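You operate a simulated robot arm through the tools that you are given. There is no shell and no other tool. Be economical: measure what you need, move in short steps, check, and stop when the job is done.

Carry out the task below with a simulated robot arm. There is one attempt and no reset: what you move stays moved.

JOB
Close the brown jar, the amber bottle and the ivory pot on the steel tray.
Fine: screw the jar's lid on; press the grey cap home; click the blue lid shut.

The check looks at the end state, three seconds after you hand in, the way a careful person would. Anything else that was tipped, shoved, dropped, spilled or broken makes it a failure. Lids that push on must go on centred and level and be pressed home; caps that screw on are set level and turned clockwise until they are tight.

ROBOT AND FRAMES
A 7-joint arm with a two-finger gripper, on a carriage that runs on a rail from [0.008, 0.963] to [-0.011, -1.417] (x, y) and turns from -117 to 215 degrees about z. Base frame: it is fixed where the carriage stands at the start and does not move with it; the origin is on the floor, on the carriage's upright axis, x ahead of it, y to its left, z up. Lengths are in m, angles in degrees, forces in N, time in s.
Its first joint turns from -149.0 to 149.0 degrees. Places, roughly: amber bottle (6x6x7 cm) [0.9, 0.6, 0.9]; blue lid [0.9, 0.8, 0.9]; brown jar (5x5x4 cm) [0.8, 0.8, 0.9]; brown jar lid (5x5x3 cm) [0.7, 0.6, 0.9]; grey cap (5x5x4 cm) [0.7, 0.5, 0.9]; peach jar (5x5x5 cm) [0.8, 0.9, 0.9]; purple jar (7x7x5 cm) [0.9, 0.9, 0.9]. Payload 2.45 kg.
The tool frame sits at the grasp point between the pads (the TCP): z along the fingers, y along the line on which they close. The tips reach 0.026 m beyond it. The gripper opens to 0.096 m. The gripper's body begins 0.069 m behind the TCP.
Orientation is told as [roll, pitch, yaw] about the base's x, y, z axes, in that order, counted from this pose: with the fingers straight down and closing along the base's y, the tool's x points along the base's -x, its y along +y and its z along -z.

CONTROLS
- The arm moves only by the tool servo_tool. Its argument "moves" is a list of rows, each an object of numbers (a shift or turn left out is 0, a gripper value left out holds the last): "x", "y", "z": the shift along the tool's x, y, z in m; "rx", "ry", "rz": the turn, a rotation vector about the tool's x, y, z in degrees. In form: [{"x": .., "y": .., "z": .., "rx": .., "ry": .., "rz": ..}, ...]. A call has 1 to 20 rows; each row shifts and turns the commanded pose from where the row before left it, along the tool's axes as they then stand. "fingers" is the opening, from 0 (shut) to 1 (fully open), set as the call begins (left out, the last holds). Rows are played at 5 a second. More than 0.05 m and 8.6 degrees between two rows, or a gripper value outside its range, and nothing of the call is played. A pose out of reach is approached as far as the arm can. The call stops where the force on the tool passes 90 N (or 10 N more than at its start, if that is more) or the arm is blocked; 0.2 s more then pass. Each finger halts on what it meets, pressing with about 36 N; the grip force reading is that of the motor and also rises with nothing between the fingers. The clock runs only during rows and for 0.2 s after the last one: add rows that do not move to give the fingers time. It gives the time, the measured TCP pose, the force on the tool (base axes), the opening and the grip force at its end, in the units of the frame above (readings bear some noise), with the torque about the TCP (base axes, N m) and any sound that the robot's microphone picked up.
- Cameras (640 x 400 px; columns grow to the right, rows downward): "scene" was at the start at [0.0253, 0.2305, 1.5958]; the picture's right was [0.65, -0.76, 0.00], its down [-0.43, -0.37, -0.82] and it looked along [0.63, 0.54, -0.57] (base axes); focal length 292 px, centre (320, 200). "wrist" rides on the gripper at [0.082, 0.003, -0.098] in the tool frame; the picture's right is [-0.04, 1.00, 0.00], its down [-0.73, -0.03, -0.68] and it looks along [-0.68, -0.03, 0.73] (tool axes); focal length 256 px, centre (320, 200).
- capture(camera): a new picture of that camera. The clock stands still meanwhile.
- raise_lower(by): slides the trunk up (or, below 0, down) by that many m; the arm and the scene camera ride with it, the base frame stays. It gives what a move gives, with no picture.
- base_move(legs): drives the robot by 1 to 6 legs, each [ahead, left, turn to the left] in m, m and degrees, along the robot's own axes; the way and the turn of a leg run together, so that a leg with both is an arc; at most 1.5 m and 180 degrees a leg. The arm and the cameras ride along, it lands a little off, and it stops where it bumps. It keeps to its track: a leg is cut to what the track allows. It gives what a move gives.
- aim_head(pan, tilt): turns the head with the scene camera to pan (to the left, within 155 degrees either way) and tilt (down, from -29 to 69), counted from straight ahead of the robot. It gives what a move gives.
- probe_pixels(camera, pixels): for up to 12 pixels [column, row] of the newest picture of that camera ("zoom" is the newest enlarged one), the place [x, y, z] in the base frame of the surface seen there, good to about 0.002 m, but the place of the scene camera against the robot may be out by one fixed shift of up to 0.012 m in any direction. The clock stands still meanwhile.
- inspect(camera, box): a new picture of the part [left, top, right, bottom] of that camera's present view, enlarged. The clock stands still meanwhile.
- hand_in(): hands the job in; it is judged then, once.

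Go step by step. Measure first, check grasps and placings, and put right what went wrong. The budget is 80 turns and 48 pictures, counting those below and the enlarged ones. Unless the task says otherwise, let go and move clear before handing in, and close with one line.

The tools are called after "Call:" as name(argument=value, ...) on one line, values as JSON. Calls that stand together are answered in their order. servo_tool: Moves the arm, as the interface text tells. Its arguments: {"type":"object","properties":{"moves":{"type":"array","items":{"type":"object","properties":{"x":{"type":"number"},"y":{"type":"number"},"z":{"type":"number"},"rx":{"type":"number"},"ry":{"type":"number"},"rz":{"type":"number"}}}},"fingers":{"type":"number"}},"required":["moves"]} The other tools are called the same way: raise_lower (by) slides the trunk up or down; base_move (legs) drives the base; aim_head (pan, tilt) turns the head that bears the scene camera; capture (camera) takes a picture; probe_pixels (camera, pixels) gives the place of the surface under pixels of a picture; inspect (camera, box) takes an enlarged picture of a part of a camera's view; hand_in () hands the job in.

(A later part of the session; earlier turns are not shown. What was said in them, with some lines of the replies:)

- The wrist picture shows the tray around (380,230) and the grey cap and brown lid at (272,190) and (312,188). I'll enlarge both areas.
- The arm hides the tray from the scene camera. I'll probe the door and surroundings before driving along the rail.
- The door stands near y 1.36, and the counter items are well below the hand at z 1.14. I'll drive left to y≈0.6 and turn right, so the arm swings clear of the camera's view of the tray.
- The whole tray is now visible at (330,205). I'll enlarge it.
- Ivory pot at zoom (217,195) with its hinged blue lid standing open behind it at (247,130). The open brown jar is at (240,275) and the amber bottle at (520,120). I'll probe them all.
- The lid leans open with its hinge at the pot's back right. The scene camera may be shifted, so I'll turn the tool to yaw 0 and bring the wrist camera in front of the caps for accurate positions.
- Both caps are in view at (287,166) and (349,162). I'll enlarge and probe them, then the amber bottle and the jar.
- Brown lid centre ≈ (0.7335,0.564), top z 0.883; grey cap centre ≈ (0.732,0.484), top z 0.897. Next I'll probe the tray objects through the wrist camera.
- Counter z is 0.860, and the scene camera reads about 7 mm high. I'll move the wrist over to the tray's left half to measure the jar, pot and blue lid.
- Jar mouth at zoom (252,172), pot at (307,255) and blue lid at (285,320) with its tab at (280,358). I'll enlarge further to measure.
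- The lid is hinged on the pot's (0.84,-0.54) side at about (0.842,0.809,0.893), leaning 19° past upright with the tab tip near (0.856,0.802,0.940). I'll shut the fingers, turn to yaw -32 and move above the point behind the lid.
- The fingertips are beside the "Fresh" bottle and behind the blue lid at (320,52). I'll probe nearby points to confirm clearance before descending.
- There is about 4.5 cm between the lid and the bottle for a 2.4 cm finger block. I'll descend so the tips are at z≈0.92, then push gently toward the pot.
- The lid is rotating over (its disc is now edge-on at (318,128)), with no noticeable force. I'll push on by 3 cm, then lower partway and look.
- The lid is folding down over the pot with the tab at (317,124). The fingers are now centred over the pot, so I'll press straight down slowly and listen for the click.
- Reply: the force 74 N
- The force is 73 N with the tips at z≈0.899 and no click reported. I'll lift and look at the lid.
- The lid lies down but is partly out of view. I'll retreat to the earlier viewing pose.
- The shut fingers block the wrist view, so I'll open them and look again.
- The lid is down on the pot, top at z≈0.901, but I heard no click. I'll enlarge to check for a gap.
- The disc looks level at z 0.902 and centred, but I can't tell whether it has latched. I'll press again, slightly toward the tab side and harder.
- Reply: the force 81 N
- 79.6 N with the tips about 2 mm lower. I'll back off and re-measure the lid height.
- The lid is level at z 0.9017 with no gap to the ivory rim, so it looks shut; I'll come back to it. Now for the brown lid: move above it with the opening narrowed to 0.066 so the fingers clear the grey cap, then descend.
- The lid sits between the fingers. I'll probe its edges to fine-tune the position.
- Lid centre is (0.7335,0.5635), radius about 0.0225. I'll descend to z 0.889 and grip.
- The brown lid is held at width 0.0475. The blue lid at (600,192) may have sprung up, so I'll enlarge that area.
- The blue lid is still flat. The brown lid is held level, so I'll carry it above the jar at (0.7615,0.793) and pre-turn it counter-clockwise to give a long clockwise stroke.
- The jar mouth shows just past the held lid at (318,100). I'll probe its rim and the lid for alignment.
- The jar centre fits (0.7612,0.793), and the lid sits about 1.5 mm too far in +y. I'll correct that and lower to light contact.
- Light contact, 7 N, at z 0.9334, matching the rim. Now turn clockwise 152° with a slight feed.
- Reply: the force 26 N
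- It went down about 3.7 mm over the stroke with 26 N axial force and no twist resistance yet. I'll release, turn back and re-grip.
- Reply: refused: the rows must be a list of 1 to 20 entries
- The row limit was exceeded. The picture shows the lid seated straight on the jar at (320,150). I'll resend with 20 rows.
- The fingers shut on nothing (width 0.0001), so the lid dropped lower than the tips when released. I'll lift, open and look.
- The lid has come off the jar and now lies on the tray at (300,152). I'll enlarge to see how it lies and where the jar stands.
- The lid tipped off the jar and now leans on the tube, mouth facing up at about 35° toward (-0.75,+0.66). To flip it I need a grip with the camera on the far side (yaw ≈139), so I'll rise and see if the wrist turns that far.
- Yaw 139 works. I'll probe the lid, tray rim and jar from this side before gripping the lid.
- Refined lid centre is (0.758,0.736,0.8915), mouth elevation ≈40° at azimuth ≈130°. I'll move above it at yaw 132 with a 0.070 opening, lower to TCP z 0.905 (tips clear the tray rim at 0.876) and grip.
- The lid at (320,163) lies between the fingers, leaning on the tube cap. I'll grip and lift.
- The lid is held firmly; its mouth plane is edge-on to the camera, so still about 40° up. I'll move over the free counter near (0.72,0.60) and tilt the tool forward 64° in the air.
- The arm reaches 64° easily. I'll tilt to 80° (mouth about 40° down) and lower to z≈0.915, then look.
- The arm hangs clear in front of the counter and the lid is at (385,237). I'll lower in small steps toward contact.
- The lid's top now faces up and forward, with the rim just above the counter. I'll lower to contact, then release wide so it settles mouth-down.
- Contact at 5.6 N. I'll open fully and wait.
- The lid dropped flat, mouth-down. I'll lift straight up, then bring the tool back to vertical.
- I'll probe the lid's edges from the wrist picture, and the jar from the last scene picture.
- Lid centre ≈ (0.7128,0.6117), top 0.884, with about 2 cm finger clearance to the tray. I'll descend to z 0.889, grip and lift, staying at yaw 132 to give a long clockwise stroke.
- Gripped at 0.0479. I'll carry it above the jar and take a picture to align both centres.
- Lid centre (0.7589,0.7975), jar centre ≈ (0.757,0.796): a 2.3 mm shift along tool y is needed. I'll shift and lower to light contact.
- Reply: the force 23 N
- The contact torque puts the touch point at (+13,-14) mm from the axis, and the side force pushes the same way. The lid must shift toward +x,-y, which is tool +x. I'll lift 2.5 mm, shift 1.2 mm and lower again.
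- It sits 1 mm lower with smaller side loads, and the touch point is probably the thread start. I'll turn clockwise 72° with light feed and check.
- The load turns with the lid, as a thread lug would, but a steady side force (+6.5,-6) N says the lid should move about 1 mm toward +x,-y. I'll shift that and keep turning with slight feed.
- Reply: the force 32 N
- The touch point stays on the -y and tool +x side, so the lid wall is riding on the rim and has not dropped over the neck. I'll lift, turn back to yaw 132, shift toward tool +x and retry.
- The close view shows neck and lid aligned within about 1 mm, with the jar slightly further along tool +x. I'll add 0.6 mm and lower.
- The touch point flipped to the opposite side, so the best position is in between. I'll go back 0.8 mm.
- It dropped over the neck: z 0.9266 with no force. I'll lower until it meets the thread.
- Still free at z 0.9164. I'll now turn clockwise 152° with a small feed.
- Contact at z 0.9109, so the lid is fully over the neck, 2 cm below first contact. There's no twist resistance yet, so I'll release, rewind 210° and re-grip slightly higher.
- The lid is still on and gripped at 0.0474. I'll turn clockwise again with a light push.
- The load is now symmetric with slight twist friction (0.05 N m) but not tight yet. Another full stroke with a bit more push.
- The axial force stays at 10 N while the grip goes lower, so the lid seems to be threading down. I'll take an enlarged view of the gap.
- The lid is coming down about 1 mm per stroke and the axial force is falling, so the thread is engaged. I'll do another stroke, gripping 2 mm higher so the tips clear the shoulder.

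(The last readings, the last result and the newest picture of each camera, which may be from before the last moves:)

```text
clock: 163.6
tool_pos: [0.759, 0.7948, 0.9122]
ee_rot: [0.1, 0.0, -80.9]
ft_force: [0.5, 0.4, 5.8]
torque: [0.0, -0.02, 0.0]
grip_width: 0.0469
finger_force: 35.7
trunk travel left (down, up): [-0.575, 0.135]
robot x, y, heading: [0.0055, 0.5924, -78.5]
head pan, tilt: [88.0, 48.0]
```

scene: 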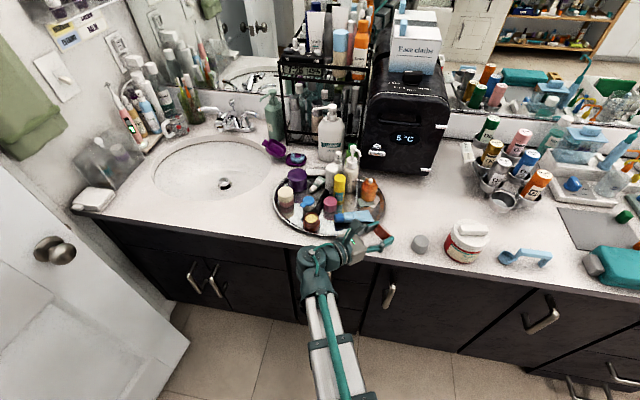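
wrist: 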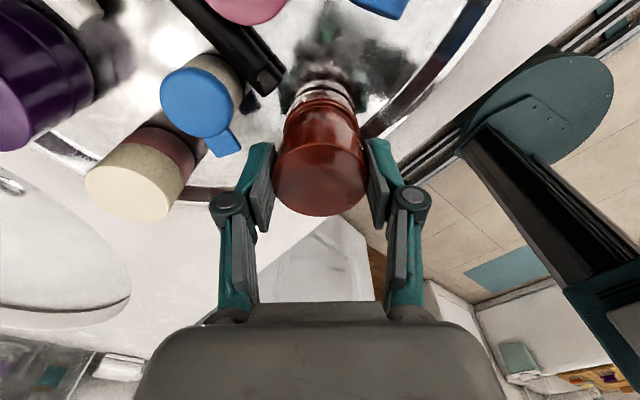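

There's almost no twist resistance, so the jar may be turning along with the lid. On the next stroke I'll push down harder (about 30 N) so the jar holds still on the tray.

Call:
servo_tool(moves=[{}, {"z": -0.002}, {"rz": -8.4}, {"rz": -8.4}, {"rz": -8.4}, {"rz": -8.4}, {"rz": -8.4}, {"rz": -8.4}, {"rz": -8.4}, {"rz": -8.4}, {"rz": -8.4}, {"rz": -8.4}, {"rz": -8.4}, {"rz": -8.4}, {"rz": -8.4}, {"rz": -8.4}, {"rz": -8.4}, {"rz": -8.4}, {"rz": -8.4}, {"rz": -8.4}], fingers=0.68)

Call:
servo_tool(moves=[{"rz": -8.2}, {"rz": -8.2}, {"rz": -8.2}, {"rz": -8.2}, {"rz": -8.2}, {"rz": -8.2}, {"rz": -8.2}, {"rz": -8.2}, {}])

Call:
servo_tool(moves=[{}, {}, {}, {"z": 0.001}, {"z": 0.001}, {"z": 0.001}, {}], fingers=0)

Call:
servo_tool(moves=[{"rz": 8, "z": 0.0002}, {"rz": 8, "z": 0.0002}, {"rz": 8, "z": 0.0002}, {"rz": 8, "z": 0.0001}, {"rz": 8, "z": 0.0001}, {"rz": 8, "z": 0.0001}, {"rz": 8}, {"rz": 8}, {"rz": 8}, {"rz": 8}])

Call:
servo_tool(moves=[{"rz": 8}, {"rz": 8}, {"rz": 8}, {"rz": 8}, {"rz": 8}, {"rz": 8}, {"rz": 8}, {"rz": 8}, {"rz": 8}, {"rz": 8}, {"rz": 8}, {"rz": 8}, {"rz": 8}, {"rz": 8}, {"rz": 8}, {"rz": 8}, {"rz": 8}])

```text
clock: 167.8
tool_pos: [0.7596, 0.7945, 0.9128]
ee_rot: [0.0, 0.0, 70.5]
ft_force: [-0.3, -0.9, 0.0]
torque: [-0.02, -0.03, -0.04]
grip_width: 0.0654
finger_force: 0.1
trunk travel left (down, up): [-0.575, 0.135]
robot x, y, heading: [0.0037, 0.5882, -78.0]
head pan, tilt: [88.0, 48.0]
```

```text
clock: 169.8
tool_pos: [0.7578, 0.7955, 0.9136]
ee_rot: [0.1, 0.0, 136.1]
ft_force: [0.7, 0.5, -0.7]
torque: [0.01, 0.02, 0.02]
grip_width: 0.0651
finger_force: 0.0
trunk travel left (down, up): [-0.575, 0.135]
robot x, y, heading: [0.0051, 0.5885, -78.3]
head pan, tilt: [88.0, 48.0]
```

```text
clock: 171.4
tool_pos: [0.7583, 0.7945, 0.9125]
ee_rot: [-0.1, 0.1, 135.8]
ft_force: [3.0, -0.4, 20.8]
torque: [-0.03, -0.03, -0.03]
grip_width: 0.048
finger_force: 36.0
trunk travel left (down, up): [-0.575, 0.135]
robot x, y, heading: [0.0008, 0.5878, -77.9]
head pan, tilt: [88.0, 48.0]
```

```text
clock: 173.6
tool_pos: [0.7567, 0.7945, 0.9122]
ee_rot: [-0.1, -0.1, 55.7]
ft_force: [1.2, -0.1, 35.3]
torque: [-0.05, 0.03, 0.28]
grip_width: 0.048
finger_force: 36.0
trunk travel left (down, up): [-0.575, 0.135]
robot x, y, heading: [0.0043, 0.589, -78.3]
head pan, tilt: [88.0, 48.0]
```

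```text
clock: 177.2
tool_pos: [0.7578, 0.7944, 0.9111]
ee_rot: [0.1, 0.1, -80.3]
ft_force: [1.6, -0.8, 24.2]
torque: [-0.08, -0.09, 0.21]
grip_width: 0.0477
finger_force: 36.3
trunk travel left (down, up): [-0.575, 0.135]
robot x, y, heading: [0.0015, 0.5894, -78.1]
head pan, tilt: [88.0, 48.0]
```

With the harder push the twist torque is 0.2–0.28 N m, and the axial force fell from 35 to 24 N, so it's still advancing. One more pressed stroke.

Call:
servo_tool(moves=[{}, {"z": -0.003}, {"rz": -8.4}, {"rz": -8.4}, {"rz": -8.4}, {"rz": -8.4}, {"rz": -8.4}, {"rz": -8.4}, {"rz": -8.4}, {"rz": -8.4}, {"rz": -8.4}, {"rz": -8.4}, {"rz": -8.4}, {"rz": -8.4}, {"rz": -8.4}, {"rz": -8.4}, {"rz": -8.4}, {"rz": -8.4}, {"rz": -8.4}, {"rz": -8.4}], fingers=0.68)

Call:
servo_tool(moves=[{"rz": -8.2}, {"rz": -8.2}, {"rz": -8.2}, {"rz": -8.2}, {"rz": -8.2}, {"rz": -8.2}, {"rz": -8.2}, {"rz": -8.2}, {}])

Call:
servo_tool(moves=[{}, {}, {}, {"z": 0.001}, {"z": 0.001}, {"z": 0.001}, {"z": 0.001}, {}], fingers=0)

Call:
servo_tool(moves=[{"rz": 8, "z": 0.0002}, {"rz": 8, "z": 0.0002}, {"rz": 8, "z": 0.0002}, {"rz": 8, "z": 0.0001}, {"rz": 8, "z": 0.0001}, {"rz": 8, "z": 0.0001}, {"rz": 8}, {"rz": 8}, {"rz": 8}, {"rz": 8}])

Call:
servo_tool(moves=[{"rz": 8}, {"rz": 8}, {"rz": 8}, {"rz": 8}, {"rz": 8}, {"rz": 8}, {"rz": 8}, {"rz": 8}, {"rz": 8}, {"rz": 8}, {"rz": 8}, {"rz": 8}, {"rz": 8}, {"rz": 8}, {"rz": 8}, {"rz": 8}, {"rz": 8}])

```text
clock: 181.4
tool_pos: [0.7589, 0.7956, 0.9131]
ee_rot: [0.0, 0.0, 71.3]
ft_force: [0.3, -0.7, 0.1]
torque: [0.01, -0.03, 0.01]
grip_width: 0.0651
finger_force: 0.1
trunk travel left (down, up): [-0.575, 0.135]
robot x, y, heading: [0.0057, 0.5888, -78.2]
head pan, tilt: [88.0, 48.0]
```

```text
clock: 183.4
tool_pos: [0.7593, 0.7943, 0.9122]
ee_rot: [0.0, 0.0, 136.8]
ft_force: [-1.1, -0.4, 0.0]
torque: [0.0, 0.02, 0.01]
grip_width: 0.0652
finger_force: 0.0
trunk travel left (down, up): [-0.575, 0.135]
robot x, y, heading: [0.0037, 0.5899, -78.4]
head pan, tilt: [88.0, 48.0]
```

```text
clock: 185.2
tool_pos: [0.7597, 0.7942, 0.9116]
ee_rot: [-0.1, 0.1, 136.7]
ft_force: [7.2, -0.4, 36.4]
torque: [0.05, -0.1, -0.03]
grip_width: 0.0479
finger_force: 35.9
trunk travel left (down, up): [-0.575, 0.135]
robot x, y, heading: [0.0024, 0.5877, -78.1]
head pan, tilt: [88.0, 48.0]
```

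```text
clock: 187.4
tool_pos: [0.7575, 0.795, 0.9077]
ee_rot: [0.0, -0.1, 56.5]
ft_force: [-1.8, -0.5, 27.4]
torque: [0.02, 0.07, 0.22]
grip_width: 0.0482
finger_force: 36.1
trunk travel left (down, up): [-0.575, 0.135]
robot x, y, heading: [0.0037, 0.5895, -78.2]
head pan, tilt: [88.0, 48.0]
```

```text
clock: 191.0
tool_pos: [0.758, 0.7949, 0.9086]
ee_rot: [0.1, -0.1, -79.4]
ft_force: [1.6, 0.7, 17.2]
torque: [-0.07, -0.07, 0.2]
grip_width: 0.0479
finger_force: 35.7
trunk travel left (down, up): [-0.575, 0.135]
robot x, y, heading: [0.0017, 0.5892, -78.5]
head pan, tilt: [88.0, 48.0]
```

The torque stays at 0.2 N m with less push, so it is tightening. I'll look at the seam and heights.

Call:
inspect(camera="wrist", box=[256, 70, 384, 150])

Call:
probe_pixels(camera="zoom", pixels=[[310, 228], [310, 205], [310, 195], [310, 345], [310, 380], [170, 275], [170, 250], [480, 275], [480, 250], [330, 180]])

```text
5.00 times, centred on (320, 110) of wrist
```

zoom: 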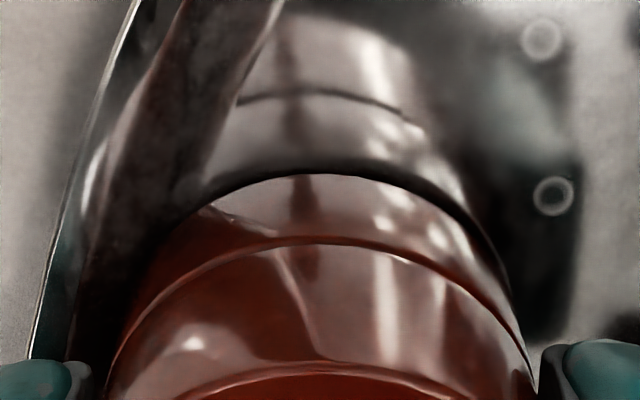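

```text
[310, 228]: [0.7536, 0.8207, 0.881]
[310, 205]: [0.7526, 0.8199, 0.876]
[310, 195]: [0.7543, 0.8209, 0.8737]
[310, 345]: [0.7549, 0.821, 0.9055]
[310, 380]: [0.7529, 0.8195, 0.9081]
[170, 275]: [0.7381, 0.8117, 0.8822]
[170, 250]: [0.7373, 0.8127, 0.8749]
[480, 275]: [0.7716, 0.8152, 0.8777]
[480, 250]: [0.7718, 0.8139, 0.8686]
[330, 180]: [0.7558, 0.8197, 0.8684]
```

The seam is flush and the lid level (top 0.908). One last tightening stroke with a firmer push to be sure.

Call:
servo_tool(moves=[{}, {"z": -0.004}, {"rz": -8.4}, {"rz": -8.4}, {"rz": -8.4}, {"rz": -8.4}, {"rz": -8.4}, {"rz": -8.4}, {"rz": -8.4}, {"rz": -8.4}, {"rz": -8.4}, {"rz": -8.4}, {"rz": -8.4}, {"rz": -8.4}, {"rz": -8.4}, {"rz": -8.4}, {"rz": -8.4}, {"rz": -8.4}, {"rz": -8.4}, {"rz": -8.4}], fingers=0.68)

Call:
servo_tool(moves=[{"rz": -8.2}, {"rz": -8.2}, {"rz": -8.2}, {"rz": -8.2}, {"rz": -8.2}, {"rz": -8.2}, {"rz": -8.2}, {"rz": -8.2}, {}])

Call:
servo_tool(moves=[{}, {}, {}, {"z": 0.001}, {"z": 0.001}, {"z": 0.001}, {"z": 0.001}, {"z": 0.001}, {}], fingers=0)

Call:
servo_tool(moves=[{"rz": 8, "z": 0.0002}, {"rz": 8, "z": 0.0002}, {"rz": 8, "z": 0.0002}, {"rz": 8, "z": 0.0001}, {"rz": 8, "z": 0.0001}, {"rz": 8, "z": 0.0001}, {"rz": 8}, {"rz": 8}, {"rz": 8}, {"rz": 8}])

Call:
servo_tool(moves=[{"rz": 8}, {"rz": 8}, {"rz": 8}, {"rz": 8}, {"rz": 8}, {"rz": 8}, {"rz": 8}, {"rz": 8}, {"rz": 8}, {"rz": 8}, {"rz": 8}, {"rz": 8}, {"rz": 8}, {"rz": 8}, {"rz": 8}, {"rz": 8}, {"rz": 8}])

```text
clock: 195.2
tool_pos: [0.7575, 0.7952, 0.9107]
ee_rot: [0.0, 0.0, 72.2]
ft_force: [0.6, 0.6, 0.5]
torque: [-0.03, -0.01, 0.01]
grip_width: 0.0655
finger_force: 0.0
trunk travel left (down, up): [-0.575, 0.135]
robot x, y, heading: [0.0051, 0.5905, -78.1]
head pan, tilt: [88.0, 48.0]
```

```text
clock: 197.2
tool_pos: [0.7584, 0.7958, 0.911]
ee_rot: [0.0, 0.0, 137.7]
ft_force: [-0.6, -0.4, -0.6]
torque: [-0.01, -0.01, -0.01]
grip_width: 0.0654
finger_force: 0.1
trunk travel left (down, up): [-0.575, 0.135]
robot x, y, heading: [0.0063, 0.5886, -78.3]
head pan, tilt: [88.0, 48.0]
```

```text
clock: 199.2
tool_pos: [0.7583, 0.7945, 0.9107]
ee_rot: [-0.2, 0.2, 137.6]
ft_force: [7.0, 4.9, 34.2]
torque: [0.1, -0.09, -0.03]
grip_width: 0.048
finger_force: 35.7
trunk travel left (down, up): [-0.575, 0.135]
robot x, y, heading: [0.0063, 0.5933, -78.6]
head pan, tilt: [88.0, 48.0]
```

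```text
clock: 201.4
tool_pos: [0.7583, 0.7948, 0.907]
ee_rot: [-0.1, -0.1, 57.4]
ft_force: [-1.3, 0.0, 29.1]
torque: [-0.02, 0.02, 0.25]
grip_width: 0.0479
finger_force: 35.8
trunk travel left (down, up): [-0.575, 0.135]
robot x, y, heading: [0.0033, 0.5897, -78.4]
head pan, tilt: [88.0, 48.0]
```

```text
clock: 205.0
tool_pos: [0.7557, 0.7944, 0.906]
ee_rot: [0.2, 0.0, -78.7]
ft_force: [0.5, 0.9, 19.6]
torque: [-0.04, -0.03, 0.18]
grip_width: 0.0479
finger_force: 35.9
trunk travel left (down, up): [-0.575, 0.135]
robot x, y, heading: [0.0055, 0.5896, -78.4]
head pan, tilt: [88.0, 48.0]
5 turns are left
```

Only 5 turns are left. The lid is flush and resists turning, so I'll release it, then fetch the grey cap, lift it and view the amber bottle, all in one batch.

Call:
servo_tool(moves=[{}, {"z": -0.04}, {"z": -0.04}, {"z": -0.04}, {"rz": -7.84}, {"rz": -7.84}, {"rz": -7.84}, {"rz": -7.84}, {"rz": -7.84}, {"rz": -7.84}, {"rz": -7.84}, {"rz": -7.84}, {"rz": -7.84}, {"rz": -7.84}, {}], fingers=0.68)

Call:
servo_tool(moves=[{"x": 0.00383, "y": -0.0445}, {"x": 0.00383, "y": -0.0445}, {"x": 0.00383, "y": -0.0445}, {"x": 0.00383, "y": -0.0445}, {"x": 0.00383, "y": -0.0445}, {"x": 0.00383, "y": -0.0445}, {"x": 0.00382, "y": -0.0445}, {}, {"z": 0.04}, {"z": 0.04}, {"z": 0.03}, {"z": 0.0195}, {}], fingers=0.65)

Call:
servo_tool(moves=[{}, {}, {}, {}, {"z": -0.04}, {"z": -0.04}, {"z": -0.04}, {"x": -0.029, "y": -0.002}, {"x": -0.029, "y": -0.0015}, {}, {}], fingers=0)

Call:
capture(camera="wrist")

Call:
inspect(camera="wrist", box=[420, 170, 564, 260])

```text
clock: 208.2
tool_pos: [0.7592, 0.7953, 1.0251]
ee_rot: [0.0, 0.0, 0.0]
ft_force: [-0.5, -0.8, 0.3]
torque: [-0.03, -0.02, -0.02]
grip_width: 0.0654
finger_force: 0.1
trunk travel left (down, up): [-0.575, 0.135]
robot x, y, heading: [0.0007, 0.5896, -78.0]
head pan, tilt: [88.0, 48.0]
```

```text
clock: 211.0
tool_pos: [0.7354, 0.4851, 0.8947]
ee_rot: [-0.1, 0.0, 0.0]
ft_force: [-0.3, -0.2, -0.5]
torque: [0.02, -0.02, 0.0]
grip_width: 0.0626
finger_force: 0.1
trunk travel left (down, up): [-0.575, 0.135]
robot x, y, heading: [0.0067, 0.5878, -78.2]
head pan, tilt: [88.0, 48.0]
```

```text
clock: 213.4
tool_pos: [0.7905, 0.4786, 1.0148]
ee_rot: [0.0, 0.1, -0.1]
ft_force: [0.0, -0.5, -0.7]
torque: [0.0, -0.02, 0.0]
grip_width: 0.0398
finger_force: 36.2
trunk travel left (down, up): [-0.575, 0.135]
robot x, y, heading: [0.0058, 0.5882, -78.2]
head pan, tilt: [88.0, 48.0]
```

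```text
3 pictures are left
```

wrist: 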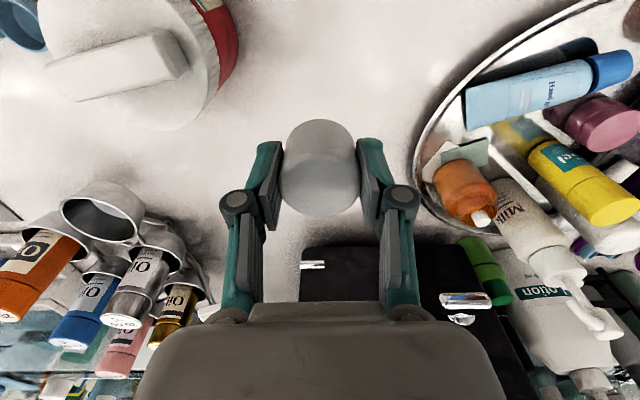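

```text
4.44 times, centred on (492, 215) of wrist
4 turns are left
```

zoom: 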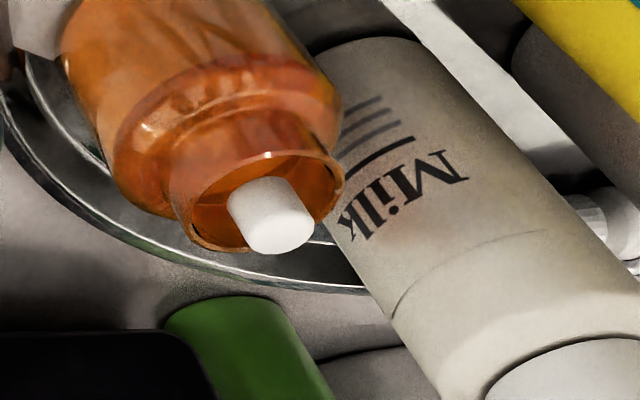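

The grey cap is held at width 0.0398. The amber neck rim shows at zoom (192,225)–(343,180) with the nozzle at (275,225). I'll probe rim, nozzle, milk bottle and cap edges.

Call:
probe_pixels(camera="zoom", pixels=[[263, 154], [300, 152], [225, 172], [338, 185], [184, 205], [205, 243], [280, 235], [275, 185], [185, 160], [330, 120], [222, 250], [240, 162]])

Call:
probe_pixels(camera="zoom", pixels=[[235, 205], [312, 235], [250, 225], [300, 240], [125, 170], [150, 190], [310, 90], [345, 150], [390, 300], [200, 330], [342, 175], [190, 225]])

Call:
probe_pixels(camera="wrist", pixels=[[320, 214], [320, 180], [283, 180], [357, 180], [320, 148], [320, 153], [320, 125], [290, 200], [350, 200]])

```text
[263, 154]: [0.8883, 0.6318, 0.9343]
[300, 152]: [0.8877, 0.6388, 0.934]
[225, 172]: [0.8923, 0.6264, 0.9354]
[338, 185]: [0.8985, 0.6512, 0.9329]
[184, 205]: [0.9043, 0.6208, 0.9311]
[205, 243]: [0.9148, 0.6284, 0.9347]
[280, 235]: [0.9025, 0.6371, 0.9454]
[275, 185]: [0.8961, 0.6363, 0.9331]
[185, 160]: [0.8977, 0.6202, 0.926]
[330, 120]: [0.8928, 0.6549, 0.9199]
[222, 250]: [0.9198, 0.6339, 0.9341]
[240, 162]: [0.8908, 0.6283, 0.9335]
```

```text
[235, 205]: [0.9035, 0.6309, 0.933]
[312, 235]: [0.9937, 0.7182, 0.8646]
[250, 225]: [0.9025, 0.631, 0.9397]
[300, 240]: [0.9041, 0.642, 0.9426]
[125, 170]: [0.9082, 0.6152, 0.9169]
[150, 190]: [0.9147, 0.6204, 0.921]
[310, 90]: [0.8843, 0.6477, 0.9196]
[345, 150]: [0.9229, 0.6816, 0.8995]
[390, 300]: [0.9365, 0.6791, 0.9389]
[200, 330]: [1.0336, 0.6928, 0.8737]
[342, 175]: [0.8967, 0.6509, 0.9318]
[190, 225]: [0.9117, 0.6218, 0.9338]
```

```text
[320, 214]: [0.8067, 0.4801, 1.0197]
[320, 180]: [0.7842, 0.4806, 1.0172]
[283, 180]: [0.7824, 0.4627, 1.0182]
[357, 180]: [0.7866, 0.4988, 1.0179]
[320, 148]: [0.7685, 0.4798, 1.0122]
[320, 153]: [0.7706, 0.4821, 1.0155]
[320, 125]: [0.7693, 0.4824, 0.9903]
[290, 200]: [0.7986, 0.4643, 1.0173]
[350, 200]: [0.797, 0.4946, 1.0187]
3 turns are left
```

Neck centre ≈ (0.9035,0.6366), rim z 0.934; held cap centre ≈ (0.788,0.481). I'll carry it over and lower in fine steps to 8 mm past the rim, then check.

Call:
servo_tool(moves=[{"x": -0.0231, "y": 0.03116}, {"x": -0.0231, "y": 0.03116}, {"x": -0.0231, "y": 0.03116}, {"x": -0.0231, "y": 0.03116}, {"x": -0.0231, "y": 0.03116}, {}, {"z": 0.02}, {"z": 0.02}, {}])

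Call:
servo_tool(moves=[{"z": 0.002}, {"z": 0.002}, {"z": 0.002}, {"z": 0.002}, {}])

Call:
servo_tool(moves=[{"z": 0.002}, {"z": 0.002}, {"z": 0.002}, {}])

Call:
inspect(camera="wrist", box=[240, 70, 400, 170])

```text
clock: 215.4
tool_pos: [0.904, 0.6381, 0.9759]
ee_rot: [-0.1, 0.0, 0.0]
ft_force: [-0.1, -0.6, 0.0]
torque: [0.02, 0.01, 0.02]
grip_width: 0.0399
finger_force: 35.9
trunk travel left (down, up): [-0.575, 0.135]
robot x, y, heading: [0.0065, 0.5895, -78.1]
head pan, tilt: [88.0, 48.0]
```

```text
clock: 216.6
tool_pos: [0.9049, 0.6377, 0.9681]
ee_rot: [0.0, 0.0, -0.1]
ft_force: [0.2, 0.0, -0.6]
torque: [0.02, -0.01, 0.04]
grip_width: 0.0398
finger_force: 36.1
trunk travel left (down, up): [-0.575, 0.135]
robot x, y, heading: [0.0021, 0.5887, -78.2]
head pan, tilt: [88.0, 48.0]
```

```text
clock: 217.6
tool_pos: [0.9054, 0.6369, 0.9598]
ee_rot: [0.0, 0.0, -0.1]
ft_force: [0.2, 0.2, -0.4]
torque: [0.01, -0.03, -0.02]
grip_width: 0.0399
finger_force: 35.9
trunk travel left (down, up): [-0.575, 0.135]
robot x, y, heading: [0.0018, 0.5847, -78.2]
head pan, tilt: [88.0, 48.0]
```

```text
4.00 times, centred on (320, 120) of wrist
2 turns are left
```

zoom: 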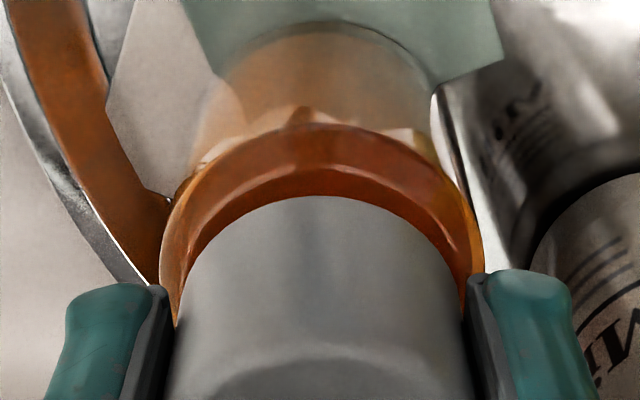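

The cap slid over the neck with no force at z 0.9598 and is centred. Now I'll press it down, release, press on its top with shut fingers (the force limit stops it), retreat and take the last picture.

Call:
servo_tool(moves=[{"z": 0.002}, {"z": 0.002}, {"z": 0.002}, {"z": 0.002}, {"z": 0.002}, {"z": 0.002}, {"z": 0.002}, {}])

Call:
servo_tool(moves=[{}, {}, {"z": -0.02}, {"z": -0.02}, {"z": -0.02}, {}], fingers=0.54)

Call:
servo_tool(moves=[{}, {}, {}, {"z": 0.005}, {"z": 0.005}, {"z": 0.003}, {"z": 0.003}, {"z": 0.003}, {"z": 0.003}, {"z": 0.003}, {"z": 0.003}, {"z": 0.002}, {"z": 0.002}, {"z": 0.002}, {}], fingers=0)

Call:
servo_tool(moves=[{"z": -0.02}, {"z": -0.03}, {"z": -0.04}, {"z": -0.03}, {"x": 0.035, "y": -0.03}, {"x": 0.035, "y": -0.03}, {"x": 0.035, "y": -0.03}, {"x": 0.035, "y": -0.03}, {"x": 0.035, "y": -0.03}, {"x": 0.035, "y": -0.03}, {"x": 0.035, "y": -0.03}, {}])

Call:
inspect(camera="scene", box=[265, 165, 393, 245])

```text
clock: 219.4
tool_pos: [0.9049, 0.6363, 0.954]
ee_rot: [0.0, -0.4, -0.1]
ft_force: [7.0, 2.9, 40.1]
torque: [0.11, -0.24, 0.0]
grip_width: 0.0402
finger_force: 36.2
trunk travel left (down, up): [-0.575, 0.135]
robot x, y, heading: [0.0037, 0.5851, -78.2]
head pan, tilt: [88.0, 48.0]
heard: snap
```

```text
clock: 220.8
tool_pos: [0.9044, 0.6367, 1.0073]
ee_rot: [0.0, 0.0, -0.1]
ft_force: [-0.1, 0.2, -0.8]
torque: [0.0, -0.03, -0.02]
grip_width: 0.0522
finger_force: 0.0
trunk travel left (down, up): [-0.575, 0.135]
robot x, y, heading: [0.0039, 0.5854, -78.4]
head pan, tilt: [88.0, 48.0]
```

```text
clock: 224.0
tool_pos: [0.9031, 0.6357, 0.9798]
ee_rot: [0.0, -0.4, -0.1]
ft_force: [7.9, 2.2, 45.6]
torque: [0.14, -0.21, -0.01]
grip_width: 0.006
finger_force: 28.9
trunk travel left (down, up): [-0.575, 0.135]
robot x, y, heading: [0.0061, 0.5941, -78.3]
head pan, tilt: [88.0, 48.0]
```

```text
clock: 226.6
tool_pos: [0.6558, 0.4266, 1.0932]
ee_rot: [0.1, 0.0, 0.0]
ft_force: [0.1, 0.3, 0.1]
torque: [0.0, -0.01, 0.01]
grip_width: 0.0001
finger_force: 28.3
trunk travel left (down, up): [-0.575, 0.135]
robot x, y, heading: [0.0057, 0.5907, -78.5]
head pan, tilt: [88.0, 48.0]
```

```text
5.00 times, centred on (329, 205) of scene
1 turns are left
```

zoom: 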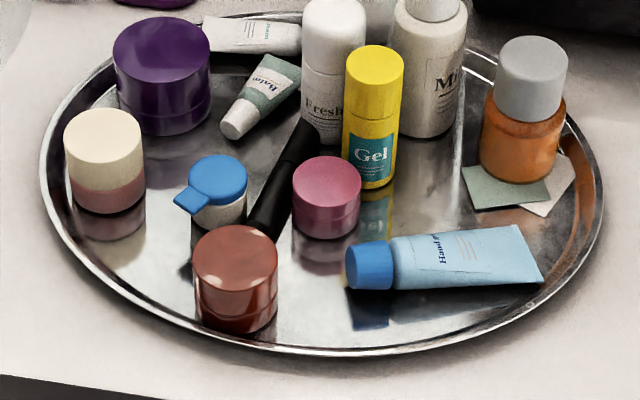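

All three look closed: the brown lid is flush, the grey cap is on (a snap was heard), and the blue lid lies level at (217,180). I never heard a click from the blue lid, so in this last turn I'll press it once more near the tab, lift clear and hand in.

Call:
servo_tool(moves=[{"x": -0.0157, "y": 0.03983}, {"x": -0.0157, "y": 0.03983}, {"x": -0.0157, "y": 0.03983}, {"x": -0.0157, "y": 0.03983}, {"x": -0.0157, "y": 0.03983}, {"x": -0.0157, "y": 0.03983}, {"x": -0.0157, "y": 0.03983}, {"x": -0.0157, "y": 0.03983}, {"x": -0.0157, "y": 0.03983}, {"x": -0.0157, "y": 0.03983}, {}, {}], fingers=0)

Call:
servo_tool(moves=[{"z": 0.04}, {"z": 0.04}, {"z": 0.04}, {"z": 0.04}, {"z": 0.003}, {"z": 0.003}, {"z": 0.003}, {"z": 0.003}, {"z": 0.002}, {"z": 0.002}, {"z": 0.002}, {"z": 0.002}, {"z": 0.002}, {"z": 0.001}, {"z": 0.001}, {}])

Call:
servo_tool(moves=[{"z": -0.02}, {"z": -0.03}, {"z": -0.04}, {"z": -0.04}, {"x": 0.04}, {"x": 0.04}, {"x": 0.04}, {}])

Call:
hand_in()

```text
clock: 229.2
tool_pos: [0.8167, 0.8263, 1.0934]
ee_rot: [0.0, 0.0, -0.1]
ft_force: [-0.1, -1.5, -0.6]
torque: [0.0, 0.04, 0.0]
grip_width: 0.0
finger_force: 28.6
trunk travel left (down, up): [-0.575, 0.135]
robot x, y, heading: [0.0059, 0.5917, -78.1]
head pan, tilt: [88.0, 48.0]
```

```text
clock: 232.1
tool_pos: [0.8172, 0.8241, 0.9233]
ee_rot: [0.3, -1.0, -0.2]
ft_force: [-5.8, -2.7, 41.5]
torque: [-0.13, -0.22, -0.04]
grip_width: 0.0061
finger_force: 28.6
trunk travel left (down, up): [-0.575, 0.135]
robot x, y, heading: [0.0068, 0.588, -78.2]
head pan, tilt: [88.0, 48.0]
stopped in row 14: the force on the tool passed its limit at 93 N (the readings are from after the stop); the commanded pose is now the measured one
```

```text
clock: 233.9
tool_pos: [0.6986, 0.8228, 1.0461]
ee_rot: [0.2, -0.8, 0.0]
ft_force: [-0.3, 0.3, 0.0]
torque: [-0.03, -0.02, 0.01]
grip_width: 0.0003
finger_force: 28.7
trunk travel left (down, up): [-0.575, 0.135]
robot x, y, heading: [0.0046, 0.5885, -78.2]
head pan, tilt: [88.0, 48.0]
```

```text
The job is handed in.
```

I've handed the job in: the brown jar's lid is screwed on flush and the grey cap snapped home, but I never heard the blue lid click. It lay level on the pot, and I pressed it three times (73, 80 and 93 N). I had no pictures left to check after the last press. On the way, the jar's lid came off onto the tray once, and I picked it up and refitted it.
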